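You operate a simulated robot arm through the tools that you are given. There is no shell and no other tool.

Carry out the task below with a simulated robot arm. There is one attempt and no reset: what you move stays moved.

TASK
Put things in order on the bare side of the long bench. At the end: the blue bottle from the bare side of the long bench stands where the brown cardboard tube stood; the brown cardboard tube from the bare side of the long bench stands where the brown slim carton (marked "STOP") stood; the green box (marked "WRISTBANDS") from the bare side of the long bench is on the brown board; the brown slim carton from the bare side of the long bench stands where the green box stood; whatever was shut is shut again. Leave all else as you found it, and nothing knocked over.

Only the result counts: the job must be done as asked and must still hold three seconds after the hand-in. Knocking over, shifting, dropping, spilling or breaking anything else fails it.

THE ROBOT
A 7-joint arm with a two-finger parallel gripper, fixed in place. Base frame: the origin is at the foot of the arm, x ahead of it, y to its left, z up; the work surface is at about z = 0. Readings come in m, degrees, newtons and seconds.
With the tool pointing down near the work surface it reaches from about 0.22 to 0.58 m from the base axis. Its first joint turns from -66.0 to 66.0 degrees. Payload 2.5 kg.
The TCP is the grasp point between the finger pads, 0.023 m short of the fingertips. In the tool frame z runs along the fingers and y along their closing line. The gripper opens to 0.094 m. The fingers are 0.038 m wide and 0.01 m thick; the gripper's body (0.054 by 0.096 m) begins 0.039 m behind the TCP.
Orientation is that of the tool frame in the base frame, as a unit quaternion [w, x, y, z]. With the fingers straight down and closing along the base's y, the tool's x points along the base's -x, its y along +y and its z along -z.

THE INTERFACE
- The arm moves only by the tool apply_moves. Its argument "moves" is a list of rows, each a list of 3 entries, a list of its own where there are three numbers: the shift along the tool's x, y, z in m, then the turn, a rotation vector about the tool's x, y, z in degrees, then the opening, from 0 (shut) to 1 (fully open). In form: [[[x, y, z], [ax, ay, az], hand], ...]. A call has 1 to 20 rows; each row is the pose to reach, as a shift and turn from the pose commanded when the call began, along the tool's axes at that moment. Each row takes 0.2 s and may step no farther than 0.05 m and 8.6 degrees from the row before; otherwise, or with a gripper value out of range, the whole call is refused. A pose out of reach is approached as far as the arm can. The call stops where the force on the tool passes 40 N (or 10 N more than at its start, if that is more) or the arm is blocked; 0.2 s more then pass. The fingers move at their own pace (about 0.108 m/s each) and stop on an object; they squeeze with about 28 N. The grip force told is the motor's: it shows also when the fingers shut on nothing. Time passes only in rows, and 0.2 s behind the last, so rows that repeat a pose let the fingers close. The reply holds the time, the measured pose of the TCP, the force on the tool along the base axes, the opening and the grip force, in the units named above and with some noise, with the torque about the TCP (base axes, N m) and any sound that the robot's microphone picked up, and new pictures: "pictures" is both (left out), scene, wrist or none.
- Cameras (640 x 400 px; columns grow to the right, rows downward): "scene" is fixed at [0.101, -0.4032, 0.51]; the picture's right is [0.88, -0.47, 0.00], its down [-0.34, -0.64, -0.69] and it looks along [0.33, 0.60, -0.73] (base axes); focal length 217 px, centre (320, 200). "wrist" rides on the gripper at [0.086, 0.016, -0.074] in the tool frame; the picture's right is [-0.18, 0.98, 0.00], its down [-0.58, -0.11, -0.81] and it looks along [-0.79, -0.15, 0.59] (tool axes); focal length 243 px, centre (320, 200).
- point_at(camera, pixels): there is no depth. For up to 12 entries [column, row, z] of the newest picture of that camera ("zoom" is the newest enlarged one), the place [x, y] in the base frame at which the ray of that pixel passes the height z, good to about 0.002 m, but the place of the scene camera against the robot may be out by one fixed shift of up to 0.025 m in any direction. It takes no simulated time.
- close_up(camera, box): a new picture of the part [left, top, right, bottom] of that camera's present view, enlarged. It takes no simulated time.
- close_job(): hands the job in; it is judged then, once.

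Leave the gripper open and the arm clear of the work at the hand-in unless told otherwise.

The tools are called after "Emit:" by a JSON object that holds its "api" and its "payload". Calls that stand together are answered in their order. apply_moves: Moves the arm, as the interface text tells. Its arguments: {"type":"object","properties":{"moves":{"type":"array"},"pictures":{"type":"string","enum":["both","scene","wrist","none"]}},"required":["moves"]} The other tools are called the same way: point_at (camera, pixels) gives the place at which the rays of pixels pass given heights; close_up (camera, box) takes an enlarged picture of a part of a camera's view; close_job () hands the job in.

At the start:

```text
time: 0.0
tool_pos: [0.4287, -0.1659, 0.3428]
tool_rot: [0.0, 0.001, 1.0, 0.0]
ft_force: [-0.1, 0.4, -0.2]
wrist_torque: [-0.02, -0.01, 0.02]
grip_width: 0.094
gripper_force: 0.0
```

scene: 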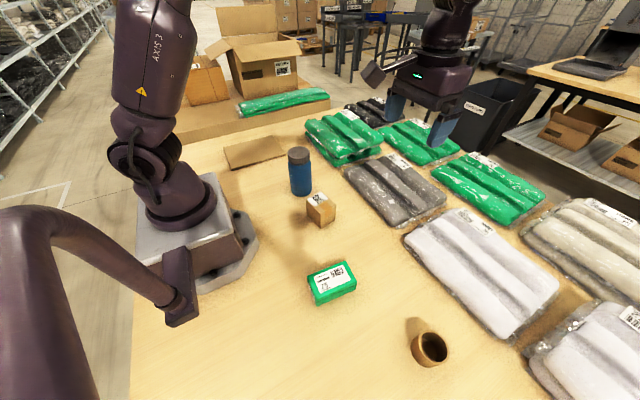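
wrist: 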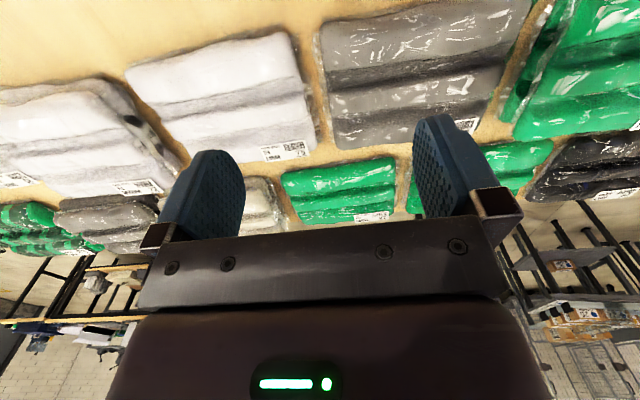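

I see a blue bottle near (300,172), a small brown carton near (320,208), a green box near (331,282), a brown tube near (429,349), and a brown board near (254,153). I'll enlarge that region to see more detail.

Emit:
{"api": "close_up", "payload": {"camera": "scene", "box": [200, 130, 360, 230]}}

Emit:
{"api": "close_up", "payload": {"camera": "scene", "box": [280, 240, 480, 390]}}

Emit:
{"api": "point_at", "payload": {"camera": "scene", "pixels": [[300, 192, 0], [320, 222, 0], [331, 290, 0], [429, 360, 0], [224, 148, 0], [279, 138, 0], [286, 156, 0], [232, 170, 0]]}}

```text
4.00 times, centred on (280, 180) of scene
```

zoom: 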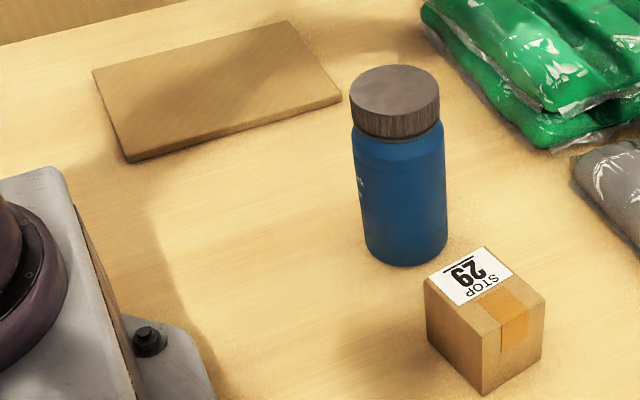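

```text
2.67 times, centred on (380, 315) of scene
```

zoom: 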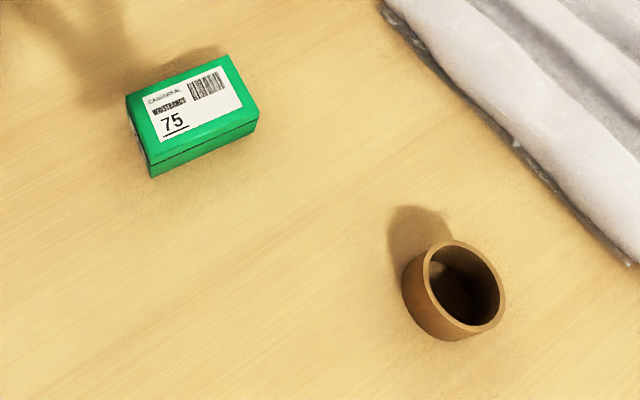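

```text
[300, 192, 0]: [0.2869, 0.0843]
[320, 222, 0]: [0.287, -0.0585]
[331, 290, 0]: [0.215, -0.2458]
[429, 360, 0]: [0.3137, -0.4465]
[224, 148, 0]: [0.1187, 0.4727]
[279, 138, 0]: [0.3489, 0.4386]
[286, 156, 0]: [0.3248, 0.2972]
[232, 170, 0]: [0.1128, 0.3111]
```

I read objects within reach. Next I'll measure heights and outlines from the scene camera and take a look at the purple structure in the left foreground (around (180,300)).

Emit:
{"api": "point_at", "payload": {"camera": "scene", "pixels": [[307.6, 276.4, 0.03], [345.5, 260.6, 0.03], [356.7, 284.2, 0.03], [316.2, 301.9, 0.03], [316.2, 306.7, 0], [356.4, 288.7, 0], [298.7, 153, 0.1], [298.7, 153, 0.13], [301, 190, 0], [180, 320, 0], [180, 320, 0.1], [180, 320, 0.2]]}}

Emit:
{"api": "close_up", "payload": {"camera": "scene", "box": [0, 150, 320, 400]}}

Emit:
{"api": "close_up", "payload": {"camera": "scene", "box": [240, 80, 560, 280]}}

```text
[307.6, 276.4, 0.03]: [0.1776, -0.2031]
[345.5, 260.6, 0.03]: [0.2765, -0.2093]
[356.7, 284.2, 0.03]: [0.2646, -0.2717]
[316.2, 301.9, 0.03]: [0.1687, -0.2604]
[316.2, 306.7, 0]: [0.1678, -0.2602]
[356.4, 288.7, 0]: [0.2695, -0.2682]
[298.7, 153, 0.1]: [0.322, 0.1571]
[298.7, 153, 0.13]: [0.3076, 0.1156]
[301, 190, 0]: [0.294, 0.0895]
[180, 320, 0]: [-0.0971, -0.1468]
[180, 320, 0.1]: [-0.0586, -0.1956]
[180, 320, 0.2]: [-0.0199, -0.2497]
```

```text
1.60 times, centred on (160, 275) of scene
```

zoom: 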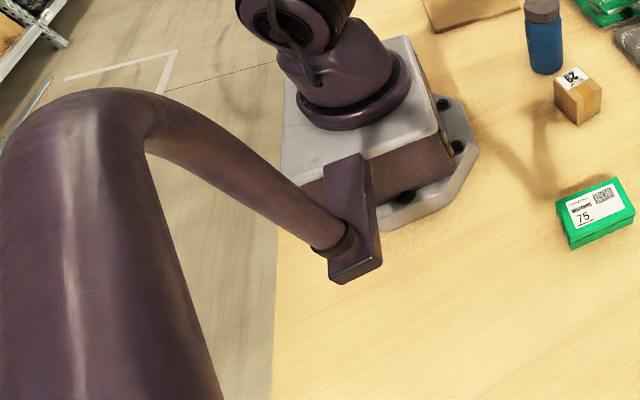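

```text
2.00 times, centred on (400, 180) of scene
```

zoom: 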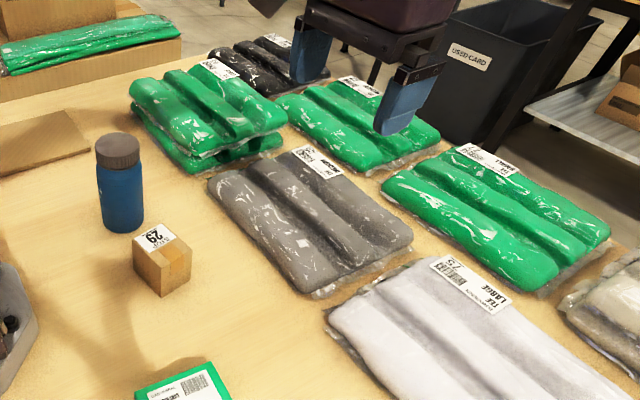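

The bottle is about 0.15 m tall, and the green box is about 0.1 x 0.06 m with its long axis near the base x. I'll move the open gripper above the green box at about z = 0.22 so the wrist camera can calibrate positions.

Emit:
{"api": "apply_moves", "payload": {"moves": [[[0.035, -0.012, 0.02], [0, 0, 0], 1], [[0.07, -0.025, 0.041], [0, 0, 0], 1], [[0.105, -0.037, 0.062], [0, 0, 0], 1], [[0.14, -0.05, 0.082], [0, 0, 0], 1], [[0.175, -0.062, 0.103], [0, 0, 0], 1], [[0.2087, -0.074, 0.123], [0, 0, 0], 1], [[0.2087, -0.074, 0.123], [0, 0, 0], 1]]}}

```text
time: 1.6
tool_pos: [0.2208, -0.2397, 0.2199]
tool_rot: [0.001, 0.0, 1.0, 0.0]
ft_force: [-0.5, 0.0, 0.4]
wrist_torque: [0.01, 0.01, -0.05]
grip_width: 0.0939
gripper_force: 0.1
```

scene: 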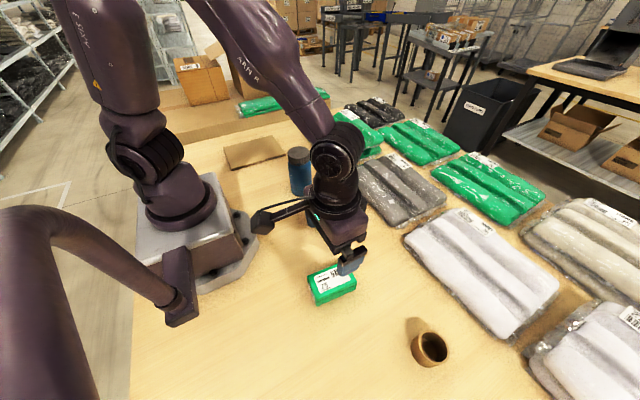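
wrist: 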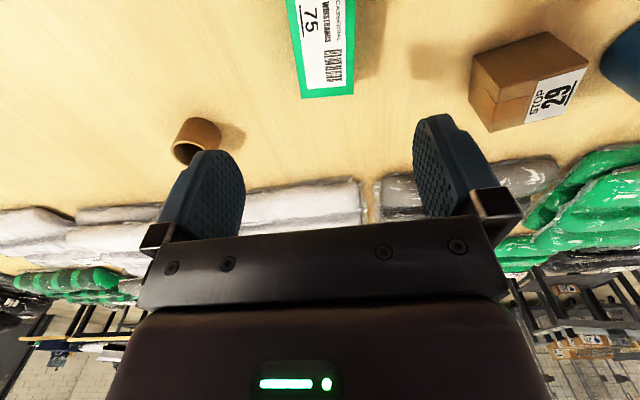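

The wrist view shows the green box cut by the top edge. I'll lower to z = 0.13 and pull back toward x = 0.18 so that all of it is seen.

Emit:
{"api": "apply_moves", "payload": {"moves": [[[0.02, 0, 0.045], [0, 0, 0], 1], [[0.04, 0, 0.09], [0, 0, 0], 1], [[0.04, 0, 0.09], [0, 0, 0], 1]]}}

```text
time: 2.4
tool_pos: [0.182, -0.241, 0.1306]
tool_rot: [0.0, 0.0, 1.0, -0.001]
ft_force: [-0.1, -0.2, -0.3]
wrist_torque: [0.04, -0.02, 0.02]
grip_width: 0.0941
gripper_force: 0.0
```

scene: 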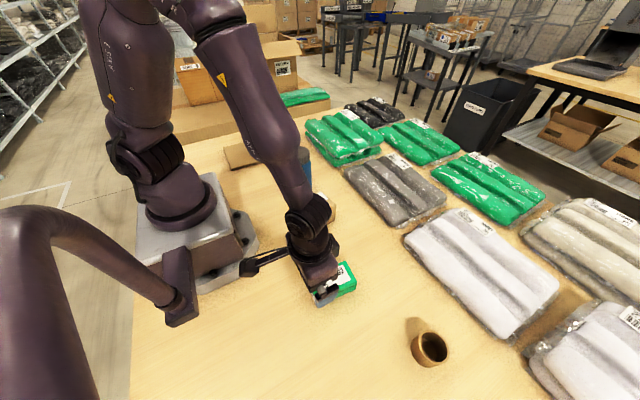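
wrist: 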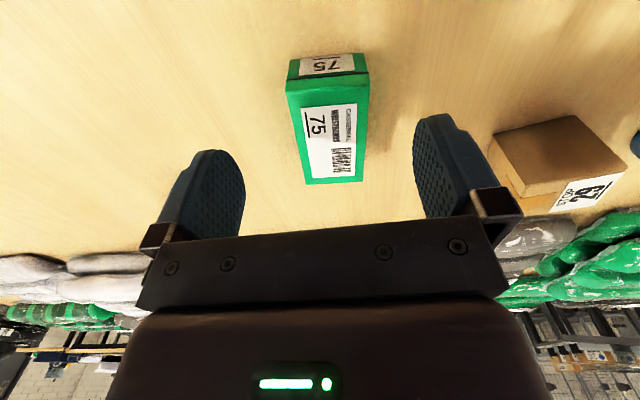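

The whole green box is now in view. I'll enlarge it and the carton in the wrist view to get corner pixels.

Emit:
{"api": "close_up", "payload": {"camera": "wrist", "box": [260, 30, 420, 200]}}

Emit:
{"api": "close_up", "payload": {"camera": "wrist", "box": [460, 90, 640, 230]}}

```text
2.35 times, centred on (340, 115) of wrist
```

zoom: 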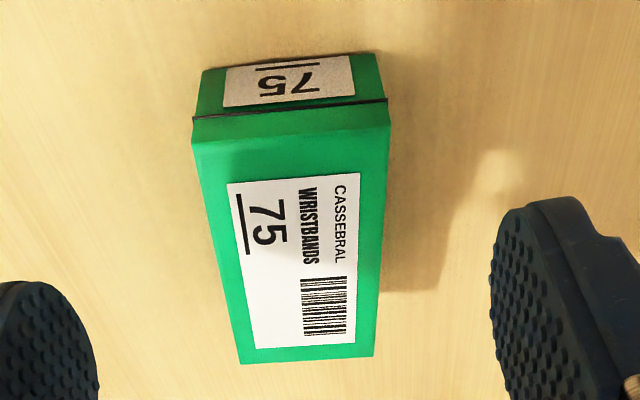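

```text
2.86 times, centred on (550, 160) of wrist
```

zoom: 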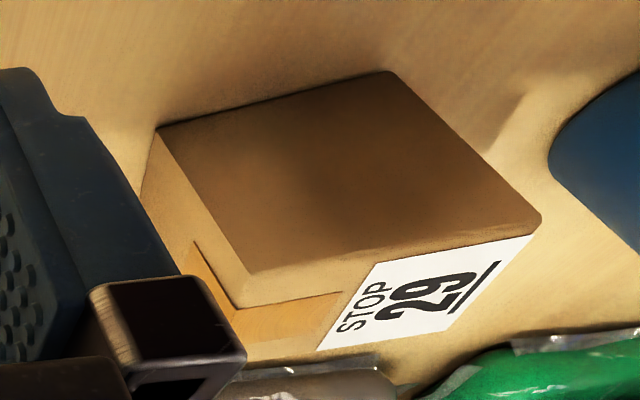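

The green box seems to have a lid seam along its end face. I'll read corner coordinates at several heights and zoom onto the seam.

Emit:
{"api": "point_at", "payload": {"camera": "wrist", "pixels": [[290.3, 59.7, 0], [365.5, 53.4, 0], [285.2, 83, 0.03], [369.3, 76, 0.03], [285.2, 83, 0.04], [369.3, 76, 0.04], [306, 184.7, 0.03], [362.9, 181.7, 0.03], [306, 184.7, 0.04], [362.9, 181.7, 0.04]]}}

Emit:
{"api": "close_up", "payload": {"camera": "wrist", "box": [275, 45, 385, 115]}}

Emit:
{"api": "close_up", "payload": {"camera": "scene", "box": [290, 230, 370, 320]}}

```text
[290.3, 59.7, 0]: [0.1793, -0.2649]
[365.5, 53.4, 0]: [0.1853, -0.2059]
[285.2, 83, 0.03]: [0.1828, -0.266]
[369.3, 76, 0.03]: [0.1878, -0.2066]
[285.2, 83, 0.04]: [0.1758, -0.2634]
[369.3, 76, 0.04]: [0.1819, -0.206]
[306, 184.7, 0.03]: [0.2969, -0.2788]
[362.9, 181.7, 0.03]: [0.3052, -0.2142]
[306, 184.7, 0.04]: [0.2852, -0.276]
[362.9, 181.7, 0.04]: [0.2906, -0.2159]
```

```text
5.71 times, centred on (330, 80) of wrist
```

zoom: 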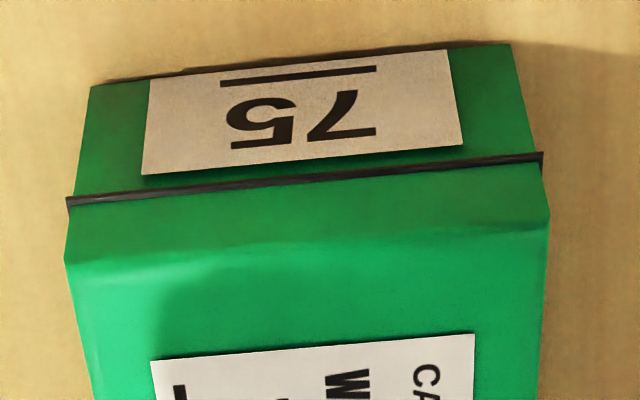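

```text
4.44 times, centred on (330, 275) of scene
```

zoom: 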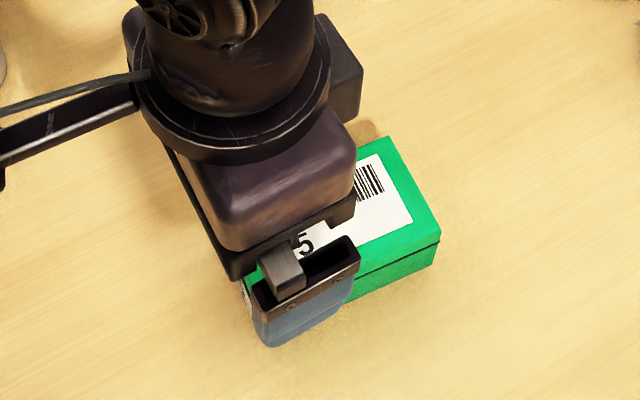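

The box is about 0.102 x 0.060 x 0.045 m, centred near (0.232, -0.2405) and turned about -6°, with the lid seam near z = 0.03. I'll align over it, turn 6° about tool z, and descend with the fingers open, stopping at TCP z ≈ 0.028 before closing.

Emit:
{"api": "apply_moves", "payload": {"moves": [[[-0.03, 0, 0], [0, 0, 3], 1], [[-0.052, -0.0005, 0.02], [0, 0, 6], 1], [[-0.052, -0.0005, 0.05], [0, 0, 6], 1], [[-0.052, -0.0005, 0.08], [0, 0, 6], 1], [[-0.052, -0.0005, 0.102], [0, 0, 6], 1], [[-0.052, -0.0005, 0.102], [0, 0, 6], 1]]}}

```text
time: 3.8
tool_pos: [0.2322, -0.2403, 0.0274]
tool_rot: [0.0, 0.053, 0.999, -0.001]
ft_force: [-0.4, 1.0, 0.0]
wrist_torque: [-0.01, -0.02, 0.0]
grip_width: 0.0939
gripper_force: 0.0
```

scene: 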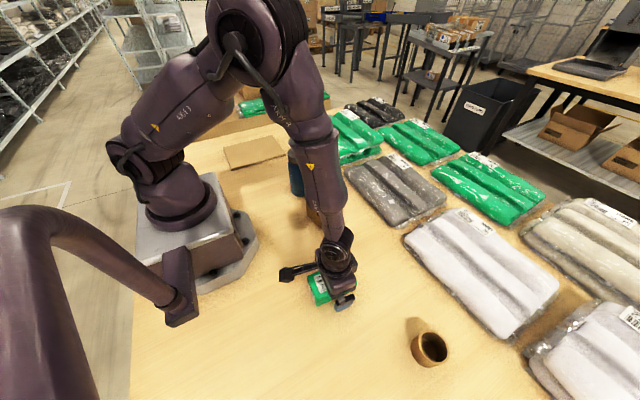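
wrist: 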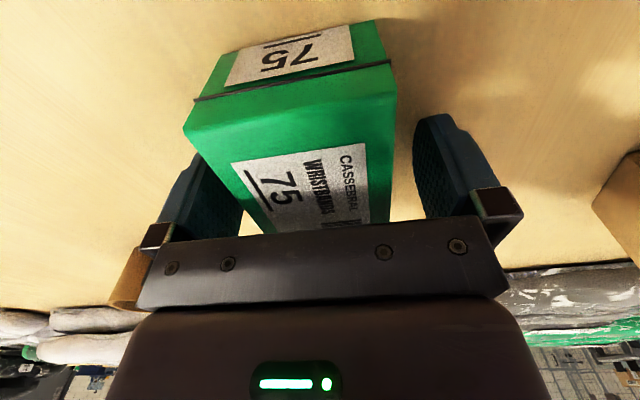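

The box sits aligned between the fingers. I'll close the gripper and hold for the fingers to settle.

Emit:
{"api": "apply_moves", "payload": {"moves": [[[0, 0, 0], [0, 0, 0], 0], [[0, 0, 0], [0, 0, 0], 0], [[0, 0, 0], [0, 0, 0], 0]]}}

```text
time: 4.6
tool_pos: [0.2328, -0.2398, 0.0282]
tool_rot: [0.0, 0.052, 0.999, 0.0]
ft_force: [-0.1, 0.1, 0.4]
wrist_torque: [0.0, -0.01, 0.01]
grip_width: 0.0575
gripper_force: 28.0
```

scene: 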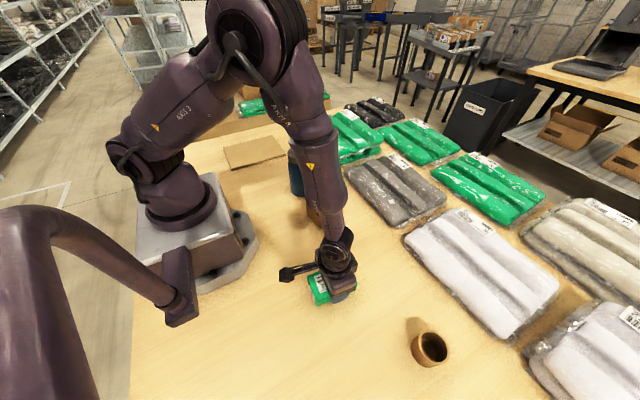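
wrist: 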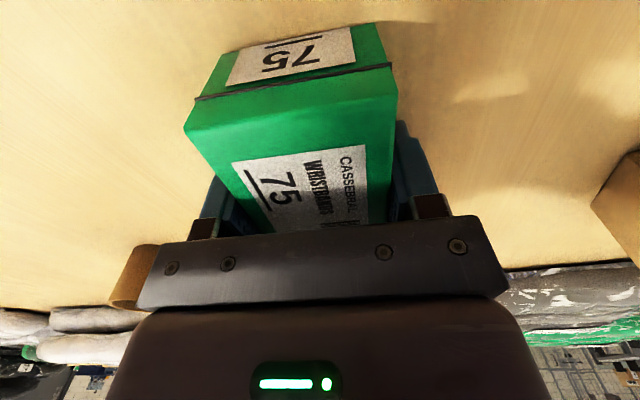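

The fingers hold at a width of 0.0575 m with 28 N. I'll lift slowly by 0.04 m and check that the lid and body rise together.

Emit:
{"api": "apply_moves", "payload": {"moves": [[[0, 0, -0.01], [0, 0, 0], 0], [[0, 0, -0.02], [0, 0, 0], 0], [[0, 0, -0.04], [0, 0, 0], 0], [[0, 0, -0.04], [0, 0, 0], 0]]}}

Emit:
{"api": "close_up", "payload": {"camera": "wrist", "box": [160, 0, 440, 240]}}

Emit:
{"api": "close_up", "payload": {"camera": "scene", "box": [260, 220, 400, 330]}}

```text
time: 5.6
tool_pos: [0.2341, -0.24, 0.0693]
tool_rot: [0.0, 0.052, 0.999, 0.0]
ft_force: [-0.6, 0.3, 0.5]
wrist_torque: [0.0, 0.01, 0.04]
grip_width: 0.057
gripper_force: 27.7
```

scene: 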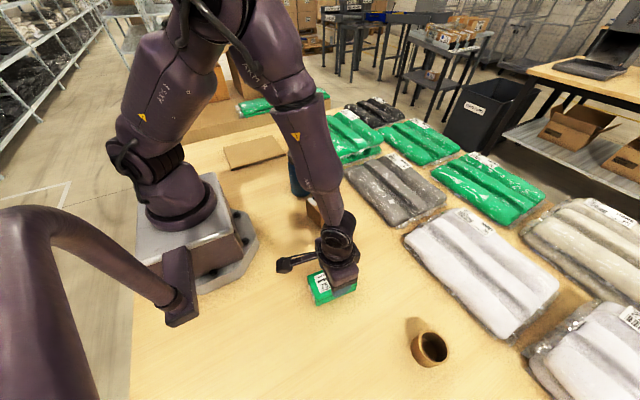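
wrist: 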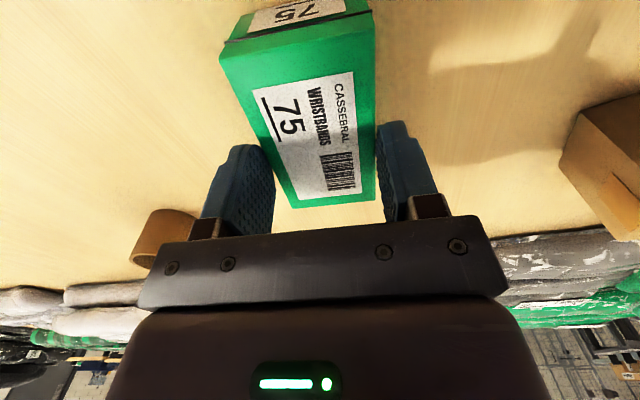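

```text
1.67 times, centred on (300, 120) of wrist
```

zoom: 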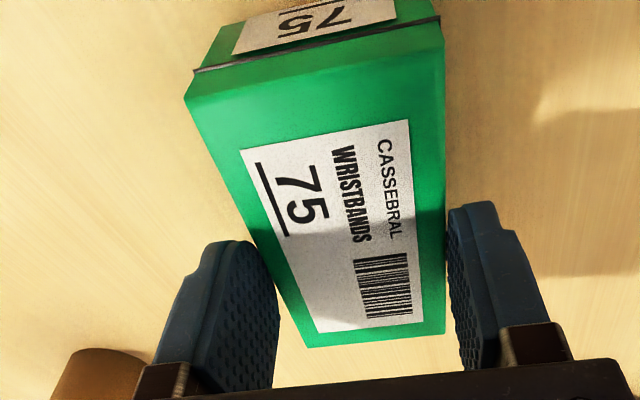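

```text
3.64 times, centred on (330, 275) of scene
```

zoom: 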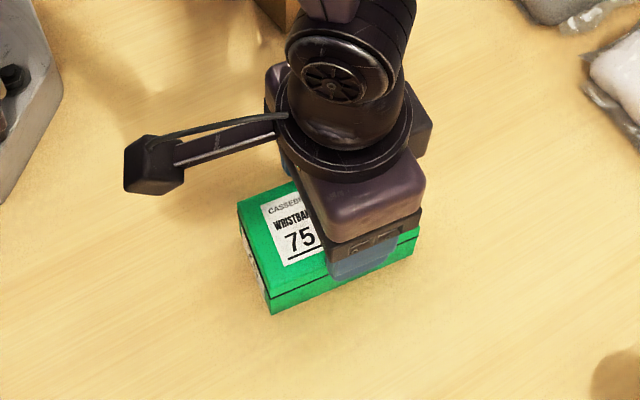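

The box looks lower relative to the fingers than before, so it may have slipped or it may hang low. I'll check the position of its far top edge, pixels (294,207) and (375,201), at candidate heights.

Emit:
{"api": "point_at", "payload": {"camera": "wrist", "pixels": [[294, 207, 0.045], [375, 201, 0.045], [294, 207, 0.085], [375, 201, 0.085], [219, 60, 0.045], [374, 12, 0.045], [219, 60, 0.085], [374, 12, 0.085]]}}

Emit:
{"api": "close_up", "payload": {"camera": "wrist", "box": [200, 100, 440, 240]}}

```text
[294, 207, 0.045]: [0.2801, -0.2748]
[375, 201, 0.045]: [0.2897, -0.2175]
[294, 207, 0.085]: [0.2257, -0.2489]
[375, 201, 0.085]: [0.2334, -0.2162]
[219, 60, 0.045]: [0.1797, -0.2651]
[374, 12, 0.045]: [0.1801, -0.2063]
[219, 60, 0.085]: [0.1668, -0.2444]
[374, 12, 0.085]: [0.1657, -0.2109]
```

```text
2.67 times, centred on (320, 170) of wrist
```

zoom: 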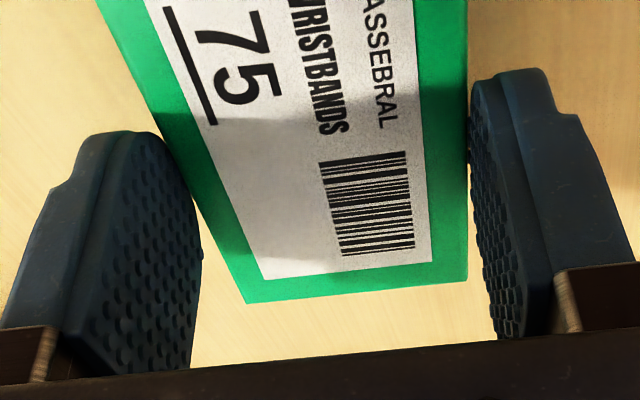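

The corner positions match z = 0.045 at the original spot, so the box stayed on the bench and the fingers slid up it. I'll open, go back down, regrip, and lift only 4 mm while reading the force.

Emit:
{"api": "apply_moves", "payload": {"moves": [[[0, 0, 0], [0, 0, 0], 1], [[0, 0, 0], [0, 0, 0], 1], [[0, 0, 0.02], [0, 0, 0], 1], [[0, 0, 0.0425], [0, 0, 0], 1], [[0, 0, 0.0425], [0, 0, 0], 1]], "pictures": "wrist"}}

Emit:
{"api": "apply_moves", "payload": {"moves": [[[0, 0, 0], [0, 0, 0], 0], [[0, 0, 0], [0, 0, 0], 0], [[0, 0, 0], [0, 0, 0], 0], [[0, 0, 0], [0, 0, 0], 0]], "pictures": "wrist"}}

Emit:
{"api": "apply_moves", "payload": {"moves": [[[0, 0, -0.002], [0, 0, 0], 0], [[0, 0, -0.004], [0, 0, 0], 0]], "pictures": "wrist"}}

```text
time: 6.8
tool_pos: [0.2327, -0.2411, 0.0254]
tool_rot: [0.0, 0.052, 0.999, 0.0]
ft_force: [0.9, -1.4, 0.2]
wrist_torque: [-0.01, -0.01, 0.02]
grip_width: 0.0941
gripper_force: 0.0
```

wrist: 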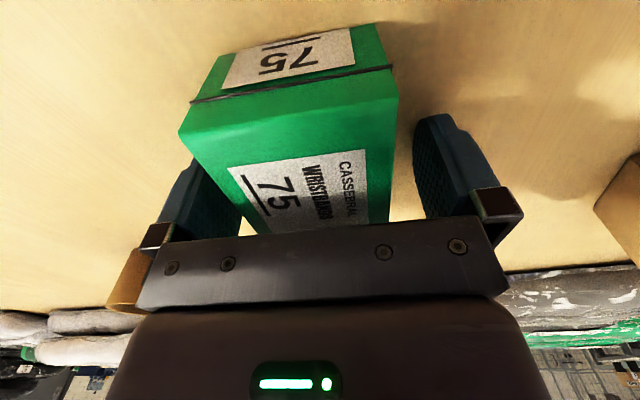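

```text
time: 7.8
tool_pos: [0.2332, -0.2411, 0.0252]
tool_rot: [0.0, 0.052, 0.999, -0.001]
ft_force: [-0.4, -0.6, -0.2]
wrist_torque: [0.0, 0.01, -0.04]
grip_width: 0.0571
gripper_force: 27.8
```

wrist: 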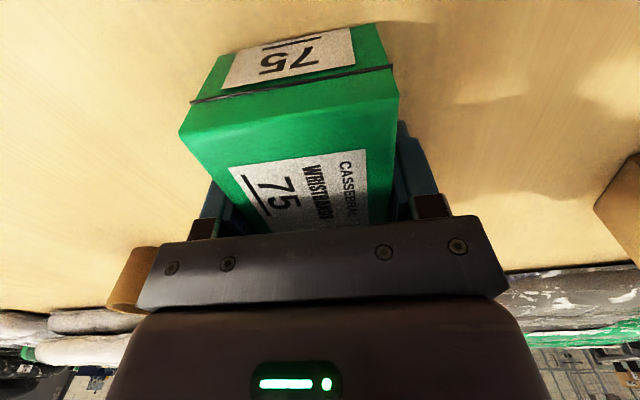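

```text
time: 8.4
tool_pos: [0.2329, -0.2417, 0.0305]
tool_rot: [0.0, 0.053, 0.999, 0.0]
ft_force: [-0.9, -0.1, -1.3]
wrist_torque: [0.01, 0.03, 0.01]
grip_width: 0.0576
gripper_force: 28.1
```

wrist: 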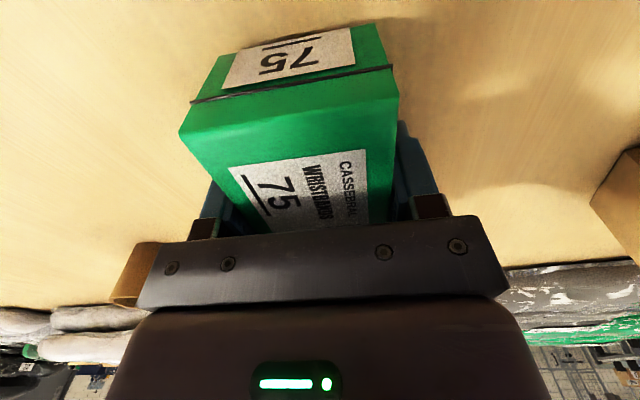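

Now the box image is unchanged relative to the gripper while the arm rose about 5 mm, and the tool feels about 1.3 N, so it's held. I'll lift another 15 mm slowly and check again.

Emit:
{"api": "apply_moves", "payload": {"moves": [[[0, 0, -0.004], [0, 0, 0], 0], [[0, 0, -0.008], [0, 0, 0], 0], [[0, 0, -0.012], [0, 0, 0], 0], [[0, 0, -0.015], [0, 0, 0], 0], [[0, 0, -0.015], [0, 0, 0], 0]], "pictures": "both"}}

```text
time: 9.6
tool_pos: [0.2337, -0.2421, 0.0455]
tool_rot: [0.0, 0.052, 0.999, 0.0]
ft_force: [0.2, 0.1, -0.4]
wrist_torque: [-0.04, -0.02, -0.03]
grip_width: 0.0574
gripper_force: 28.2
```

scene: 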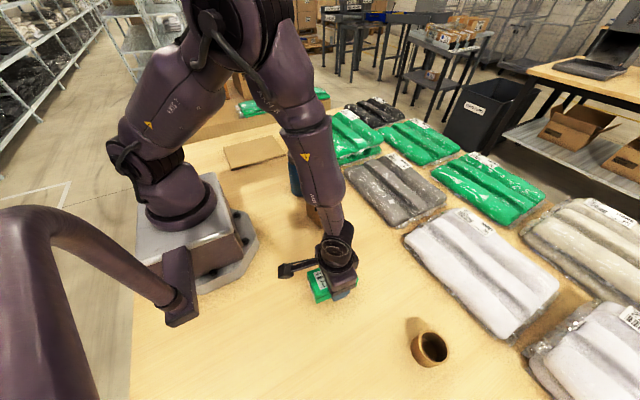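
wrist: 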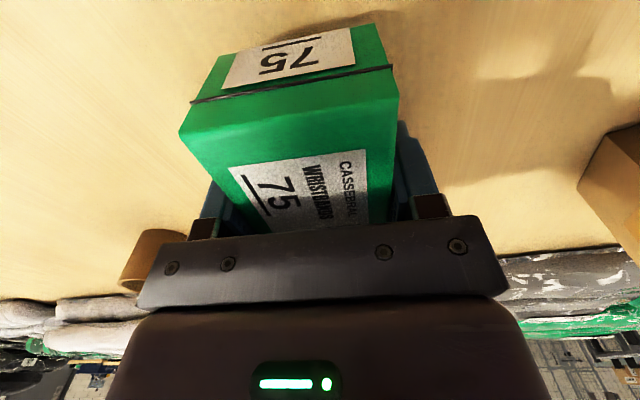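

The box stays in place in the grip when moved gently, so I'll keep moves slow. I'll lift straight up by 0.18 m at 9 mm per row, to z ≈ 0.225, so it clears the bottle.

Emit:
{"api": "apply_moves", "payload": {"moves": [[[0, 0, -0.005], [0, 0, 0], 0], [[0, 0, -0.012], [0, 0, 0], 0], [[0, 0, -0.021], [0, 0, 0], 0], [[0, 0, -0.03], [0, 0, 0], 0], [[0, 0, -0.039], [0, 0, 0], 0], [[0, 0, -0.048], [0, 0, 0], 0], [[0, 0, -0.057], [0, 0, 0], 0], [[0, 0, -0.066], [0, 0, 0], 0], [[0, 0, -0.075], [0, 0, 0], 0], [[0, 0, -0.084], [0, 0, 0], 0], [[0, 0, -0.093], [0, 0, 0], 0], [[0, 0, -0.102], [0, 0, 0], 0], [[0, 0, -0.111], [0, 0, 0], 0], [[0, 0, -0.12], [0, 0, 0], 0], [[0, 0, -0.13], [0, 0, 0], 0], [[0, 0, -0.14], [0, 0, 0], 0], [[0, 0, -0.15], [0, 0, 0], 0], [[0, 0, -0.16], [0, 0, 0], 0], [[0, 0, -0.17], [0, 0, 0], 0], [[0, 0, -0.178], [0, 0, 0], 0]]}}

```text
time: 13.8
tool_pos: [0.2324, -0.2419, 0.2229]
tool_rot: [0.0, 0.052, 0.999, 0.0]
ft_force: [-0.1, 0.8, -1.7]
wrist_torque: [-0.01, -0.03, -0.02]
grip_width: 0.0575
gripper_force: 28.0
```

scene: 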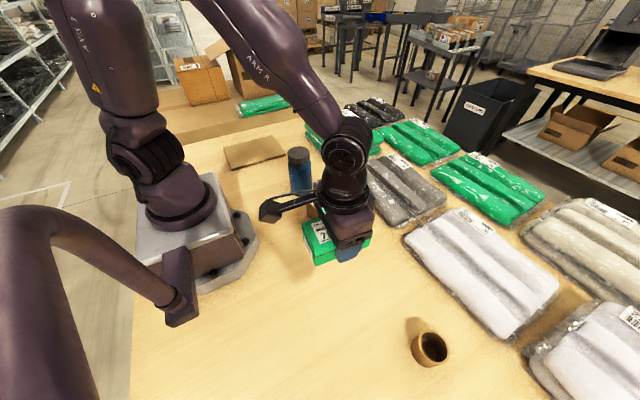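
wrist: 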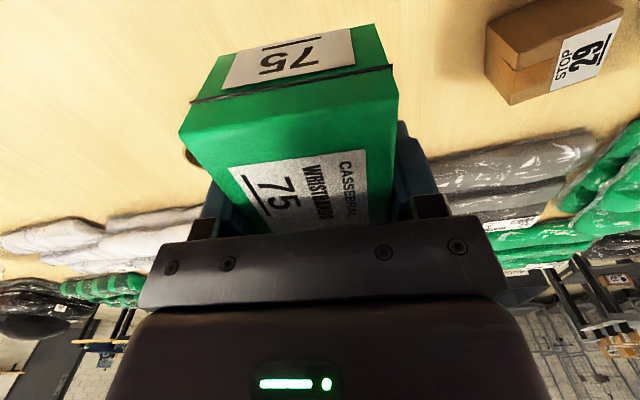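

The box is firmly held, clear of everything at z = 0.223. Next a slow sweep to about (0.31, 0.0) at the same height, passing over the carton.

Emit:
{"api": "apply_moves", "payload": {"moves": [[[-0.001, 0.005, -0.001], [0, 0, 0], 0], [[-0.0031, 0.015, -0.003], [0, 0, 0], 0], [[-0.0057, 0.0274, -0.005], [0, 0, 0], 0], [[-0.0086, 0.0411, -0.007], [0, 0, 0], 0], [[-0.0114, 0.0547, -0.01], [0, 0, 0], 0], [[-0.0143, 0.0684, -0.01], [0, 0, 0], 0], [[-0.0171, 0.0821, -0.01], [0, 0, 0], 0], [[-0.02, 0.0958, -0.01], [0, 0, 0], 0], [[-0.0228, 0.1095, -0.01], [0, 0, 0], 0], [[-0.0257, 0.1232, -0.01], [0, 0, 0], 0], [[-0.0285, 0.1368, -0.01], [0, 0, 0], 0], [[-0.0314, 0.1505, -0.01], [0, 0, 0], 0], [[-0.0343, 0.1642, -0.01], [0, 0, 0], 0], [[-0.0371, 0.1779, -0.01], [0, 0, 0], 0], [[-0.04, 0.1916, -0.01], [0, 0, 0], 0], [[-0.0428, 0.2053, -0.01], [0, 0, 0], 0], [[-0.0457, 0.2189, -0.01], [0, 0, 0], 0], [[-0.0483, 0.2314, -0.01], [0, 0, 0], 0], [[-0.0503, 0.2413, -0.01], [0, 0, 0], 0], [[-0.0519, 0.2488, -0.01], [0, 0, 0], 0]]}}

```text
time: 18.0
tool_pos: [0.3113, 0.0008, 0.2325]
tool_rot: [0.0, 0.052, 0.999, 0.0]
ft_force: [0.0, -0.1, -0.7]
wrist_torque: [-0.02, 0.02, -0.03]
grip_width: 0.0575
gripper_force: 28.3
```

scene: 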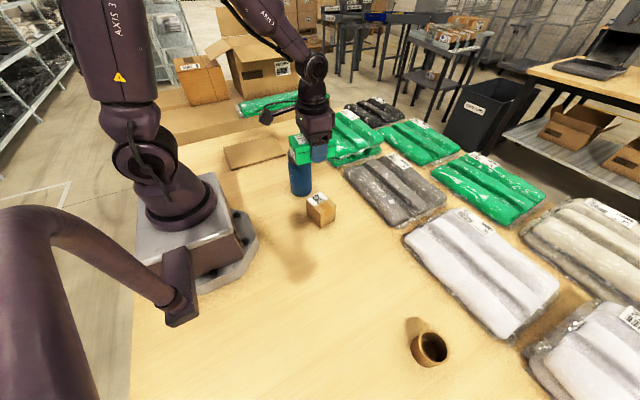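
wrist: 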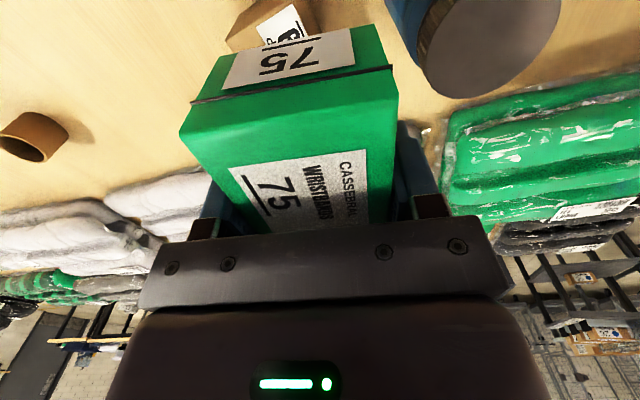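

The bottle cap appears at around (490,45), close to the box path. Before continuing, I'll verify the cap's height by checking where its rays land.

Emit:
{"api": "point_at", "payload": {"camera": "wrist", "pixels": [[425, 55, 0.13], [559, 10, 0.13], [425, 55, 0.15], [559, 10, 0.15], [425, 55, 0.17], [559, 10, 0.17], [480, 97, 0.15], [480, 97, 0.13], [35, 158, 0]]}}

Emit:
{"api": "close_up", "payload": {"camera": "wrist", "box": [380, 0, 580, 125]}}

```text
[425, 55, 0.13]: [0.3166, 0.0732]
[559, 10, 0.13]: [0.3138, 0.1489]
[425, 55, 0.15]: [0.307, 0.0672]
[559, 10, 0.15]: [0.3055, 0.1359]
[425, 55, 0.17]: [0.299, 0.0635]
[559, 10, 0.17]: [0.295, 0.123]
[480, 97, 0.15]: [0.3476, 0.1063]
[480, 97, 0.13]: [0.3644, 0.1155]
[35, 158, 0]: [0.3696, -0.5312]
```

```text
3.20 times, centred on (480, 62) of wrist
```

zoom: 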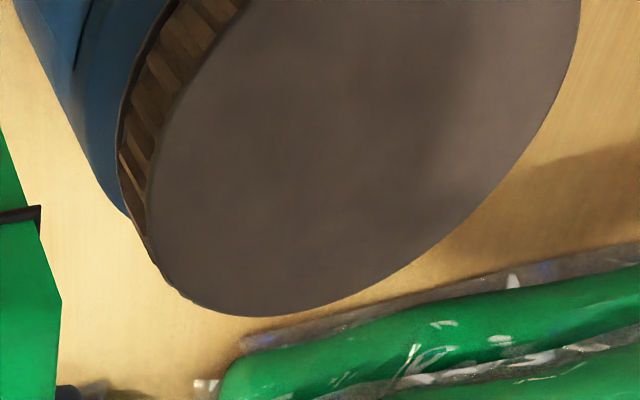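

The cap is about 0.068 m wide with its top near z = 0.15, so the box bottom at 0.207 clears it. I'll continue the slow sweep halfway to the board, toward about (0.275, 0.19).

Emit:
{"api": "apply_moves", "payload": {"moves": [[[0.0015, 0.005, 0], [0, 0, 0], 0], [[0.0043, 0.014, 0], [0, 0, 0], 0], [[0.008, 0.026, 0], [0, 0, 0], 0], [[0.0118, 0.038, 0], [0, 0, 0], 0], [[0.0155, 0.05, 0], [0, 0, 0], 0], [[0.0195, 0.063, 0], [0, 0, 0], 0], [[0.0236, 0.076, 0], [0, 0, 0], 0], [[0.0276, 0.089, 0], [0, 0, 0], 0], [[0.0316, 0.102, 0], [0, 0, 0], 0], [[0.0357, 0.115, 0], [0, 0, 0], 0], [[0.0397, 0.128, 0], [0, 0, 0], 0], [[0.0437, 0.141, 0], [0, 0, 0], 0], [[0.0477, 0.154, 0], [0, 0, 0], 0], [[0.0515, 0.166, 0], [0, 0, 0], 0], [[0.0543, 0.175, 0], [0, 0, 0], 0], [[0.0563, 0.1817, 0], [0, 0, 0], 0]]}}

```text
time: 21.4
tool_pos: [0.2747, 0.1858, 0.2337]
tool_rot: [-0.001, 0.053, 0.999, 0.0]
ft_force: [-0.7, -0.2, -1.1]
wrist_torque: [-0.01, 0.01, 0.0]
grip_width: 0.0573
gripper_force: 28.2
```

scene: 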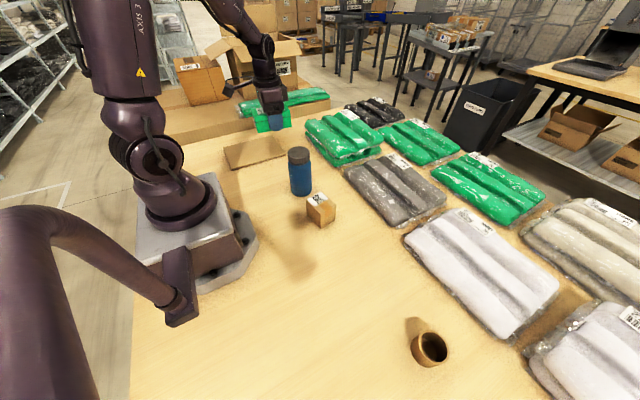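
wrist: 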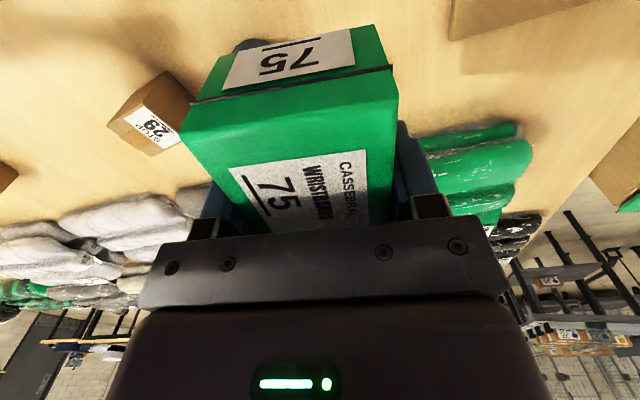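

The board's corner shows at (450,38) in the wrist view. I'll read it to check the scene camera's offset there.

Emit:
{"api": "point_at", "payload": {"camera": "wrist", "pixels": [[450, 39, 0.0], [450, 39, 0.008], [600, 3, 0.008]]}}

Emit:
{"api": "point_at", "payload": {"camera": "scene", "pixels": [[285.5, 154, 0.008], [271, 135, 0.008], [223, 147.5, 0.008], [231, 168, 0.008], [285.5, 155.5, 0], [231, 170, 0]]}}

Emit:
{"api": "close_up", "payload": {"camera": "scene", "box": [200, 110, 320, 185]}}

```text
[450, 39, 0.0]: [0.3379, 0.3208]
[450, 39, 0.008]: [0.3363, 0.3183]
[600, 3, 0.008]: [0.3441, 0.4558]
```

```text
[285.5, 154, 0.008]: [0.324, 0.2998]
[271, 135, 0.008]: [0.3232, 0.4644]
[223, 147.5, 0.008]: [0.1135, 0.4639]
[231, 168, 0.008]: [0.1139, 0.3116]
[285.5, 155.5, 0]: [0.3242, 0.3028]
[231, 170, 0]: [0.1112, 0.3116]
```

```text
5.33 times, centred on (260, 148) of scene
```

zoom: 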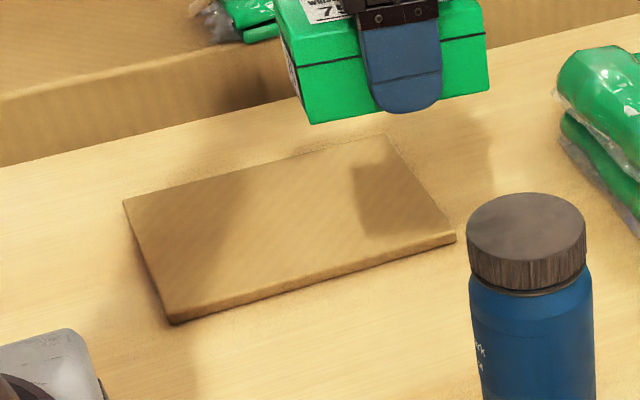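

The scene camera's offset fits a shift with about 2 cm of height, putting the board centre near (0.23, 0.40). I'll sweep slowly on to (0.235, 0.393) at the same height.

Emit:
{"api": "apply_moves", "payload": {"moves": [[[0.0015, 0.005, 0], [0, 0, 0], 0], [[0.0045, 0.015, 0], [0, 0, 0], 0], [[0.0082, 0.027, 0], [0, 0, 0], 0], [[0.0121, 0.04, 0], [0, 0, 0], 0], [[0.016, 0.053, 0], [0, 0, 0], 0], [[0.0199, 0.066, 0], [0, 0, 0], 0], [[0.0238, 0.079, 0], [0, 0, 0], 0], [[0.0278, 0.092, 0], [0, 0, 0], 0], [[0.0317, 0.105, 0], [0, 0, 0], 0], [[0.0356, 0.118, 0], [0, 0, 0], 0], [[0.0395, 0.131, 0], [0, 0, 0], 0], [[0.0435, 0.144, 0], [0, 0, 0], 0], [[0.0474, 0.157, 0], [0, 0, 0], 0], [[0.0513, 0.17, 0], [0, 0, 0], 0], [[0.0552, 0.183, 0], [0, 0, 0], 0], [[0.0585, 0.194, 0], [0, 0, 0], 0], [[0.0609, 0.2018, 0], [0, 0, 0], 0], [[0.0609, 0.2018, 0], [0, 0, 0], 0]]}}

Emit:
{"api": "close_up", "payload": {"camera": "scene", "box": [190, 90, 330, 190]}}

```text
time: 25.2
tool_pos: [0.2347, 0.3941, 0.2327]
tool_rot: [0.0, 0.052, 0.999, 0.0]
ft_force: [0.0, -0.2, -0.6]
wrist_torque: [-0.01, -0.03, 0.0]
grip_width: 0.0575
gripper_force: 27.9
```

scene: 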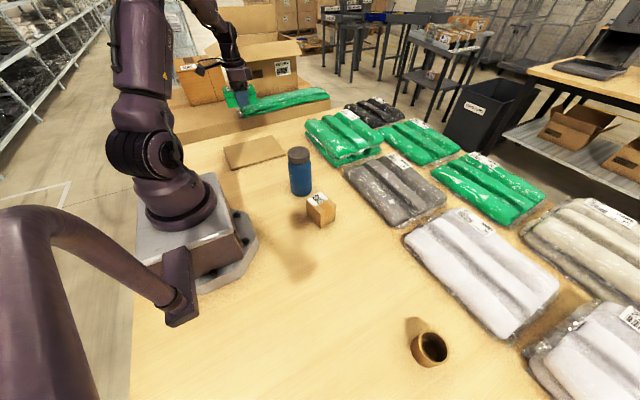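
wrist: 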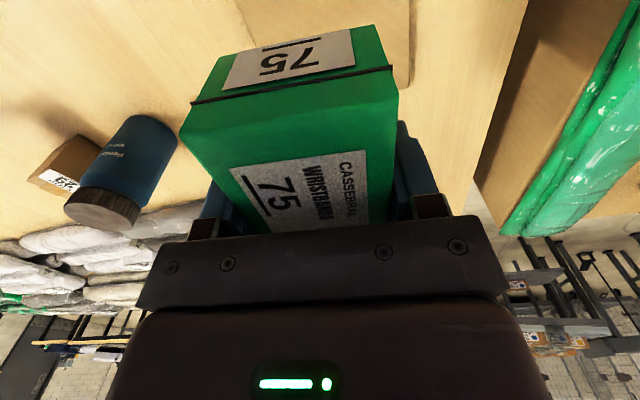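

```text
4.00 times, centred on (260, 140) of scene
```

zoom: 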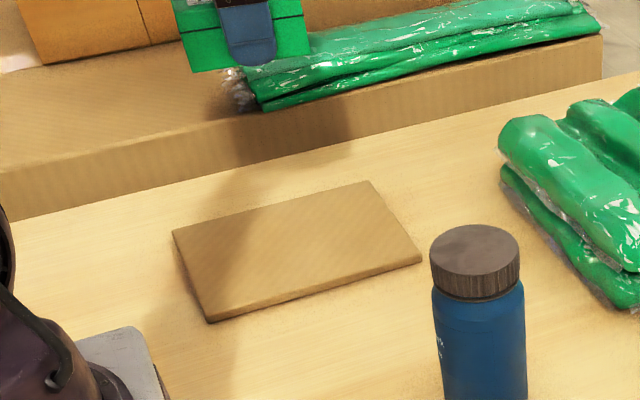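

The board is under the box: its right corner shows near (408,85) in the wrist view. The neighbouring cardboard edge runs from (528,0) to (475,185). I'll read those.

Emit:
{"api": "point_at", "payload": {"camera": "wrist", "pixels": [[408, 83, 0.008], [409, 5, 0.008], [237, 0, 0.008], [256, 45, 0.008], [526, 10, 0], [475, 185, 0], [558, 10, 0.07]]}}

Emit:
{"api": "close_up", "payload": {"camera": "wrist", "box": [220, 0, 440, 130]}}

```text
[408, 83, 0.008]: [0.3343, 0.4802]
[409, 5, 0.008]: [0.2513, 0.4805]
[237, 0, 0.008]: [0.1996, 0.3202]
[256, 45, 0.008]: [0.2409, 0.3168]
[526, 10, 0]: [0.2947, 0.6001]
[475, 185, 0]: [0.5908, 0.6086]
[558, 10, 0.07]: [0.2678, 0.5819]
```

```text
2.91 times, centred on (330, 65) of wrist
```

zoom: 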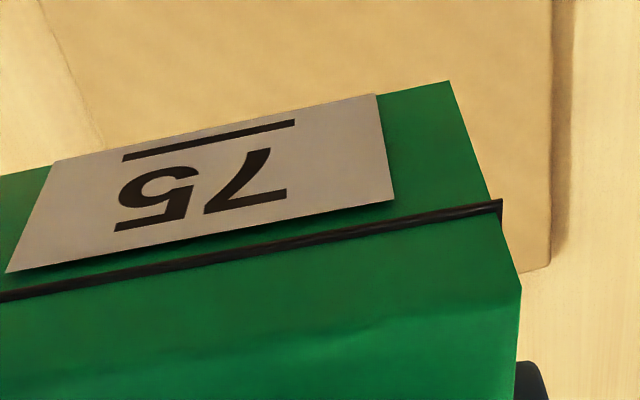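

The board spans about x 0.124–0.334 and y 0.318–0.481, so the box is well centred. I'll descend slowly by 0.18 m, to TCP z ≈ 0.052.

Emit:
{"api": "apply_moves", "payload": {"moves": [[[0, 0.001, 0.005], [0, 0, 0], 0], [[0, 0.002, 0.012], [0, 0, 0], 0], [[0, 0.003, 0.021], [0, 0, 0], 0], [[0, 0.004, 0.03], [0, 0, 0], 0], [[0, 0.005, 0.04], [0, 0, 0], 0], [[0, 0.005, 0.05], [0, 0, 0], 0], [[0, 0.005, 0.06], [0, 0, 0], 0], [[0, 0.005, 0.07], [0, 0, 0], 0], [[0, 0.005, 0.08], [0, 0, 0], 0], [[0, 0.005, 0.09], [0, 0, 0], 0], [[0, 0.005, 0.1], [0, 0, 0], 0], [[0, 0.005, 0.11], [0, 0, 0], 0], [[0, 0.005, 0.12], [0, 0, 0], 0], [[0, 0.005, 0.13], [0, 0, 0], 0], [[0, 0.005, 0.14], [0, 0, 0], 0], [[0, 0.005, 0.15], [0, 0, 0], 0], [[0, 0.005, 0.16], [0, 0, 0], 0], [[0, 0.005, 0.168], [0, 0, 0], 0], [[0, 0.005, 0.175], [0, 0, 0], 0], [[0, 0.005, 0.18], [0, 0, 0], 0]]}}

Emit:
{"api": "close_up", "payload": {"camera": "scene", "box": [190, 90, 330, 190]}}

```text
time: 29.4
tool_pos: [0.2356, 0.4003, 0.0526]
tool_rot: [0.0, 0.052, 0.999, 0.0]
ft_force: [0.5, -0.4, -0.1]
wrist_torque: [-0.03, 0.0, 0.02]
grip_width: 0.0573
gripper_force: 28.0
```

scene: 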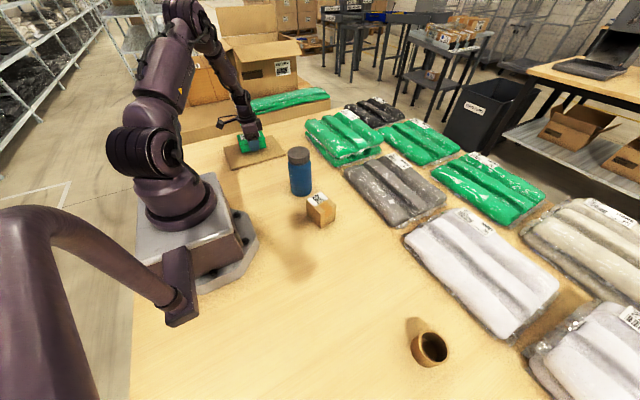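
wrist: 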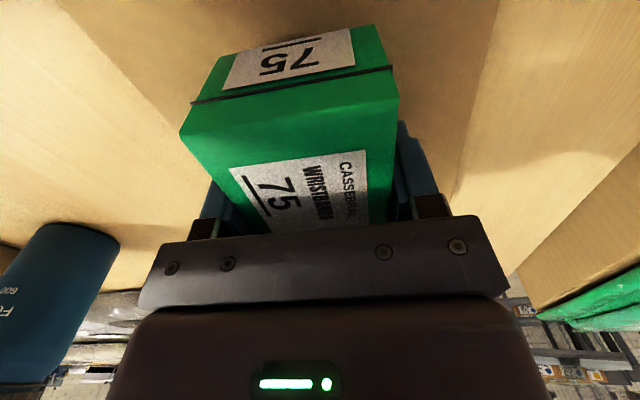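

```text
4.00 times, centred on (260, 140) of scene
```

zoom: 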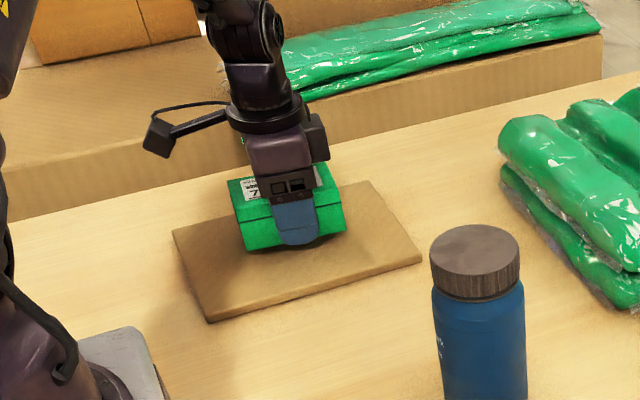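

The box hangs just above the board. I'll lower another 14 mm in small steps and read the force.

Emit:
{"api": "apply_moves", "payload": {"moves": [[[0, 0, 0.004], [0, 0, 0], 0], [[0, 0, 0.008], [0, 0, 0], 0], [[0, 0, 0.011], [0, 0, 0], 0], [[0, 0, 0.014], [0, 0, 0], 0]], "pictures": "wrist"}}

Emit:
{"api": "apply_moves", "payload": {"moves": [[[0, 0, 0.002], [0, 0, 0], 0]], "pictures": "none"}}

Emit:
{"api": "close_up", "payload": {"camera": "scene", "box": [220, 110, 290, 180]}}

```text
time: 30.4
tool_pos: [0.2344, 0.3982, 0.0388]
tool_rot: [0.0, 0.052, 0.999, 0.001]
ft_force: [-0.3, 0.0, -1.0]
wrist_torque: [0.0, 0.0, 0.0]
grip_width: 0.0576
gripper_force: 27.8
```

wrist: 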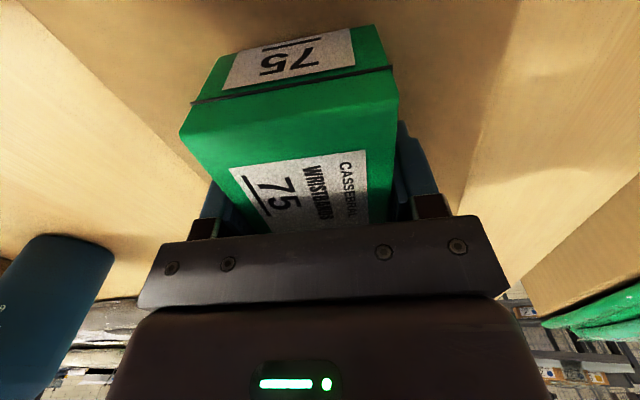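

```text
time: 30.8
tool_pos: [0.2345, 0.399, 0.0365]
tool_rot: [0.0, 0.052, 0.999, 0.0]
ft_force: [-2.4, -2.2, 3.5]
wrist_torque: [-0.06, 0.04, -0.02]
grip_width: 0.0576
gripper_force: 27.8
```

```text
5.71 times, centred on (255, 145) of scene
```

zoom: 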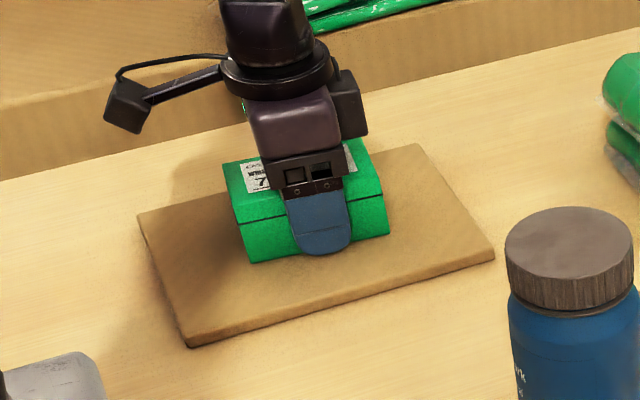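

The tool reads +3.5 N, so the box has met the board at TCP z ≈ 0.0365. I'll open the fingers, wait, then rise straight up.

Emit:
{"api": "apply_moves", "payload": {"moves": [[[0, 0, 0], [0, 0, 0], 0.8], [[0, 0, 0], [0, 0, 0], 1], [[0, 0, 0], [0, 0, 0], 1], [[0, 0, -0.02], [0, 0, 0], 1], [[0, 0, -0.05], [0, 0, 0], 1], [[0, 0, -0.09], [0, 0, 0], 1], [[0, 0, -0.13], [0, 0, 0], 1], [[0, 0, -0.17], [0, 0, 0], 1], [[0, 0, -0.19], [0, 0, 0], 1]]}}

Emit:
{"api": "close_up", "payload": {"camera": "scene", "box": [210, 110, 300, 180]}}

```text
time: 32.8
tool_pos: [0.2351, 0.3989, 0.2267]
tool_rot: [0.0, 0.052, 0.999, -0.001]
ft_force: [-0.7, -1.0, 0.6]
wrist_torque: [-0.01, -0.02, -0.02]
grip_width: 0.094
gripper_force: 0.1
```

scene: 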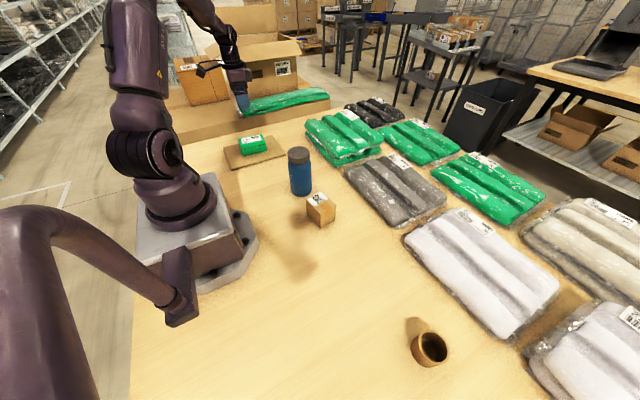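
wrist: 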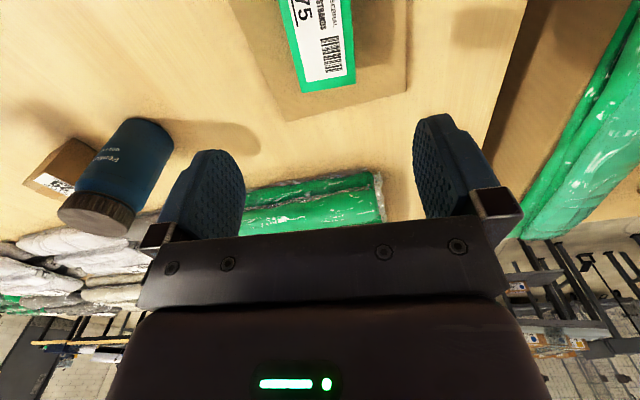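

```text
5.71 times, centred on (255, 145) of scene
```

zoom: 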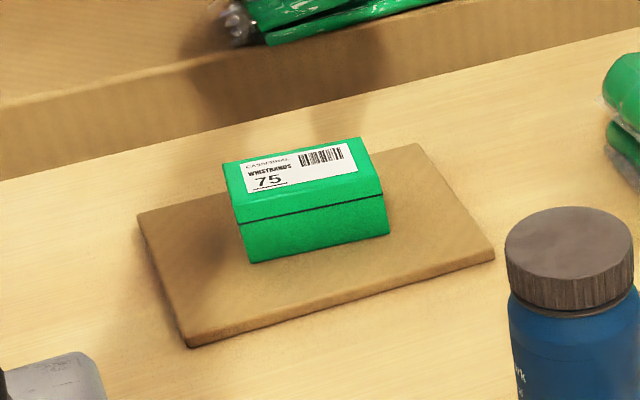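

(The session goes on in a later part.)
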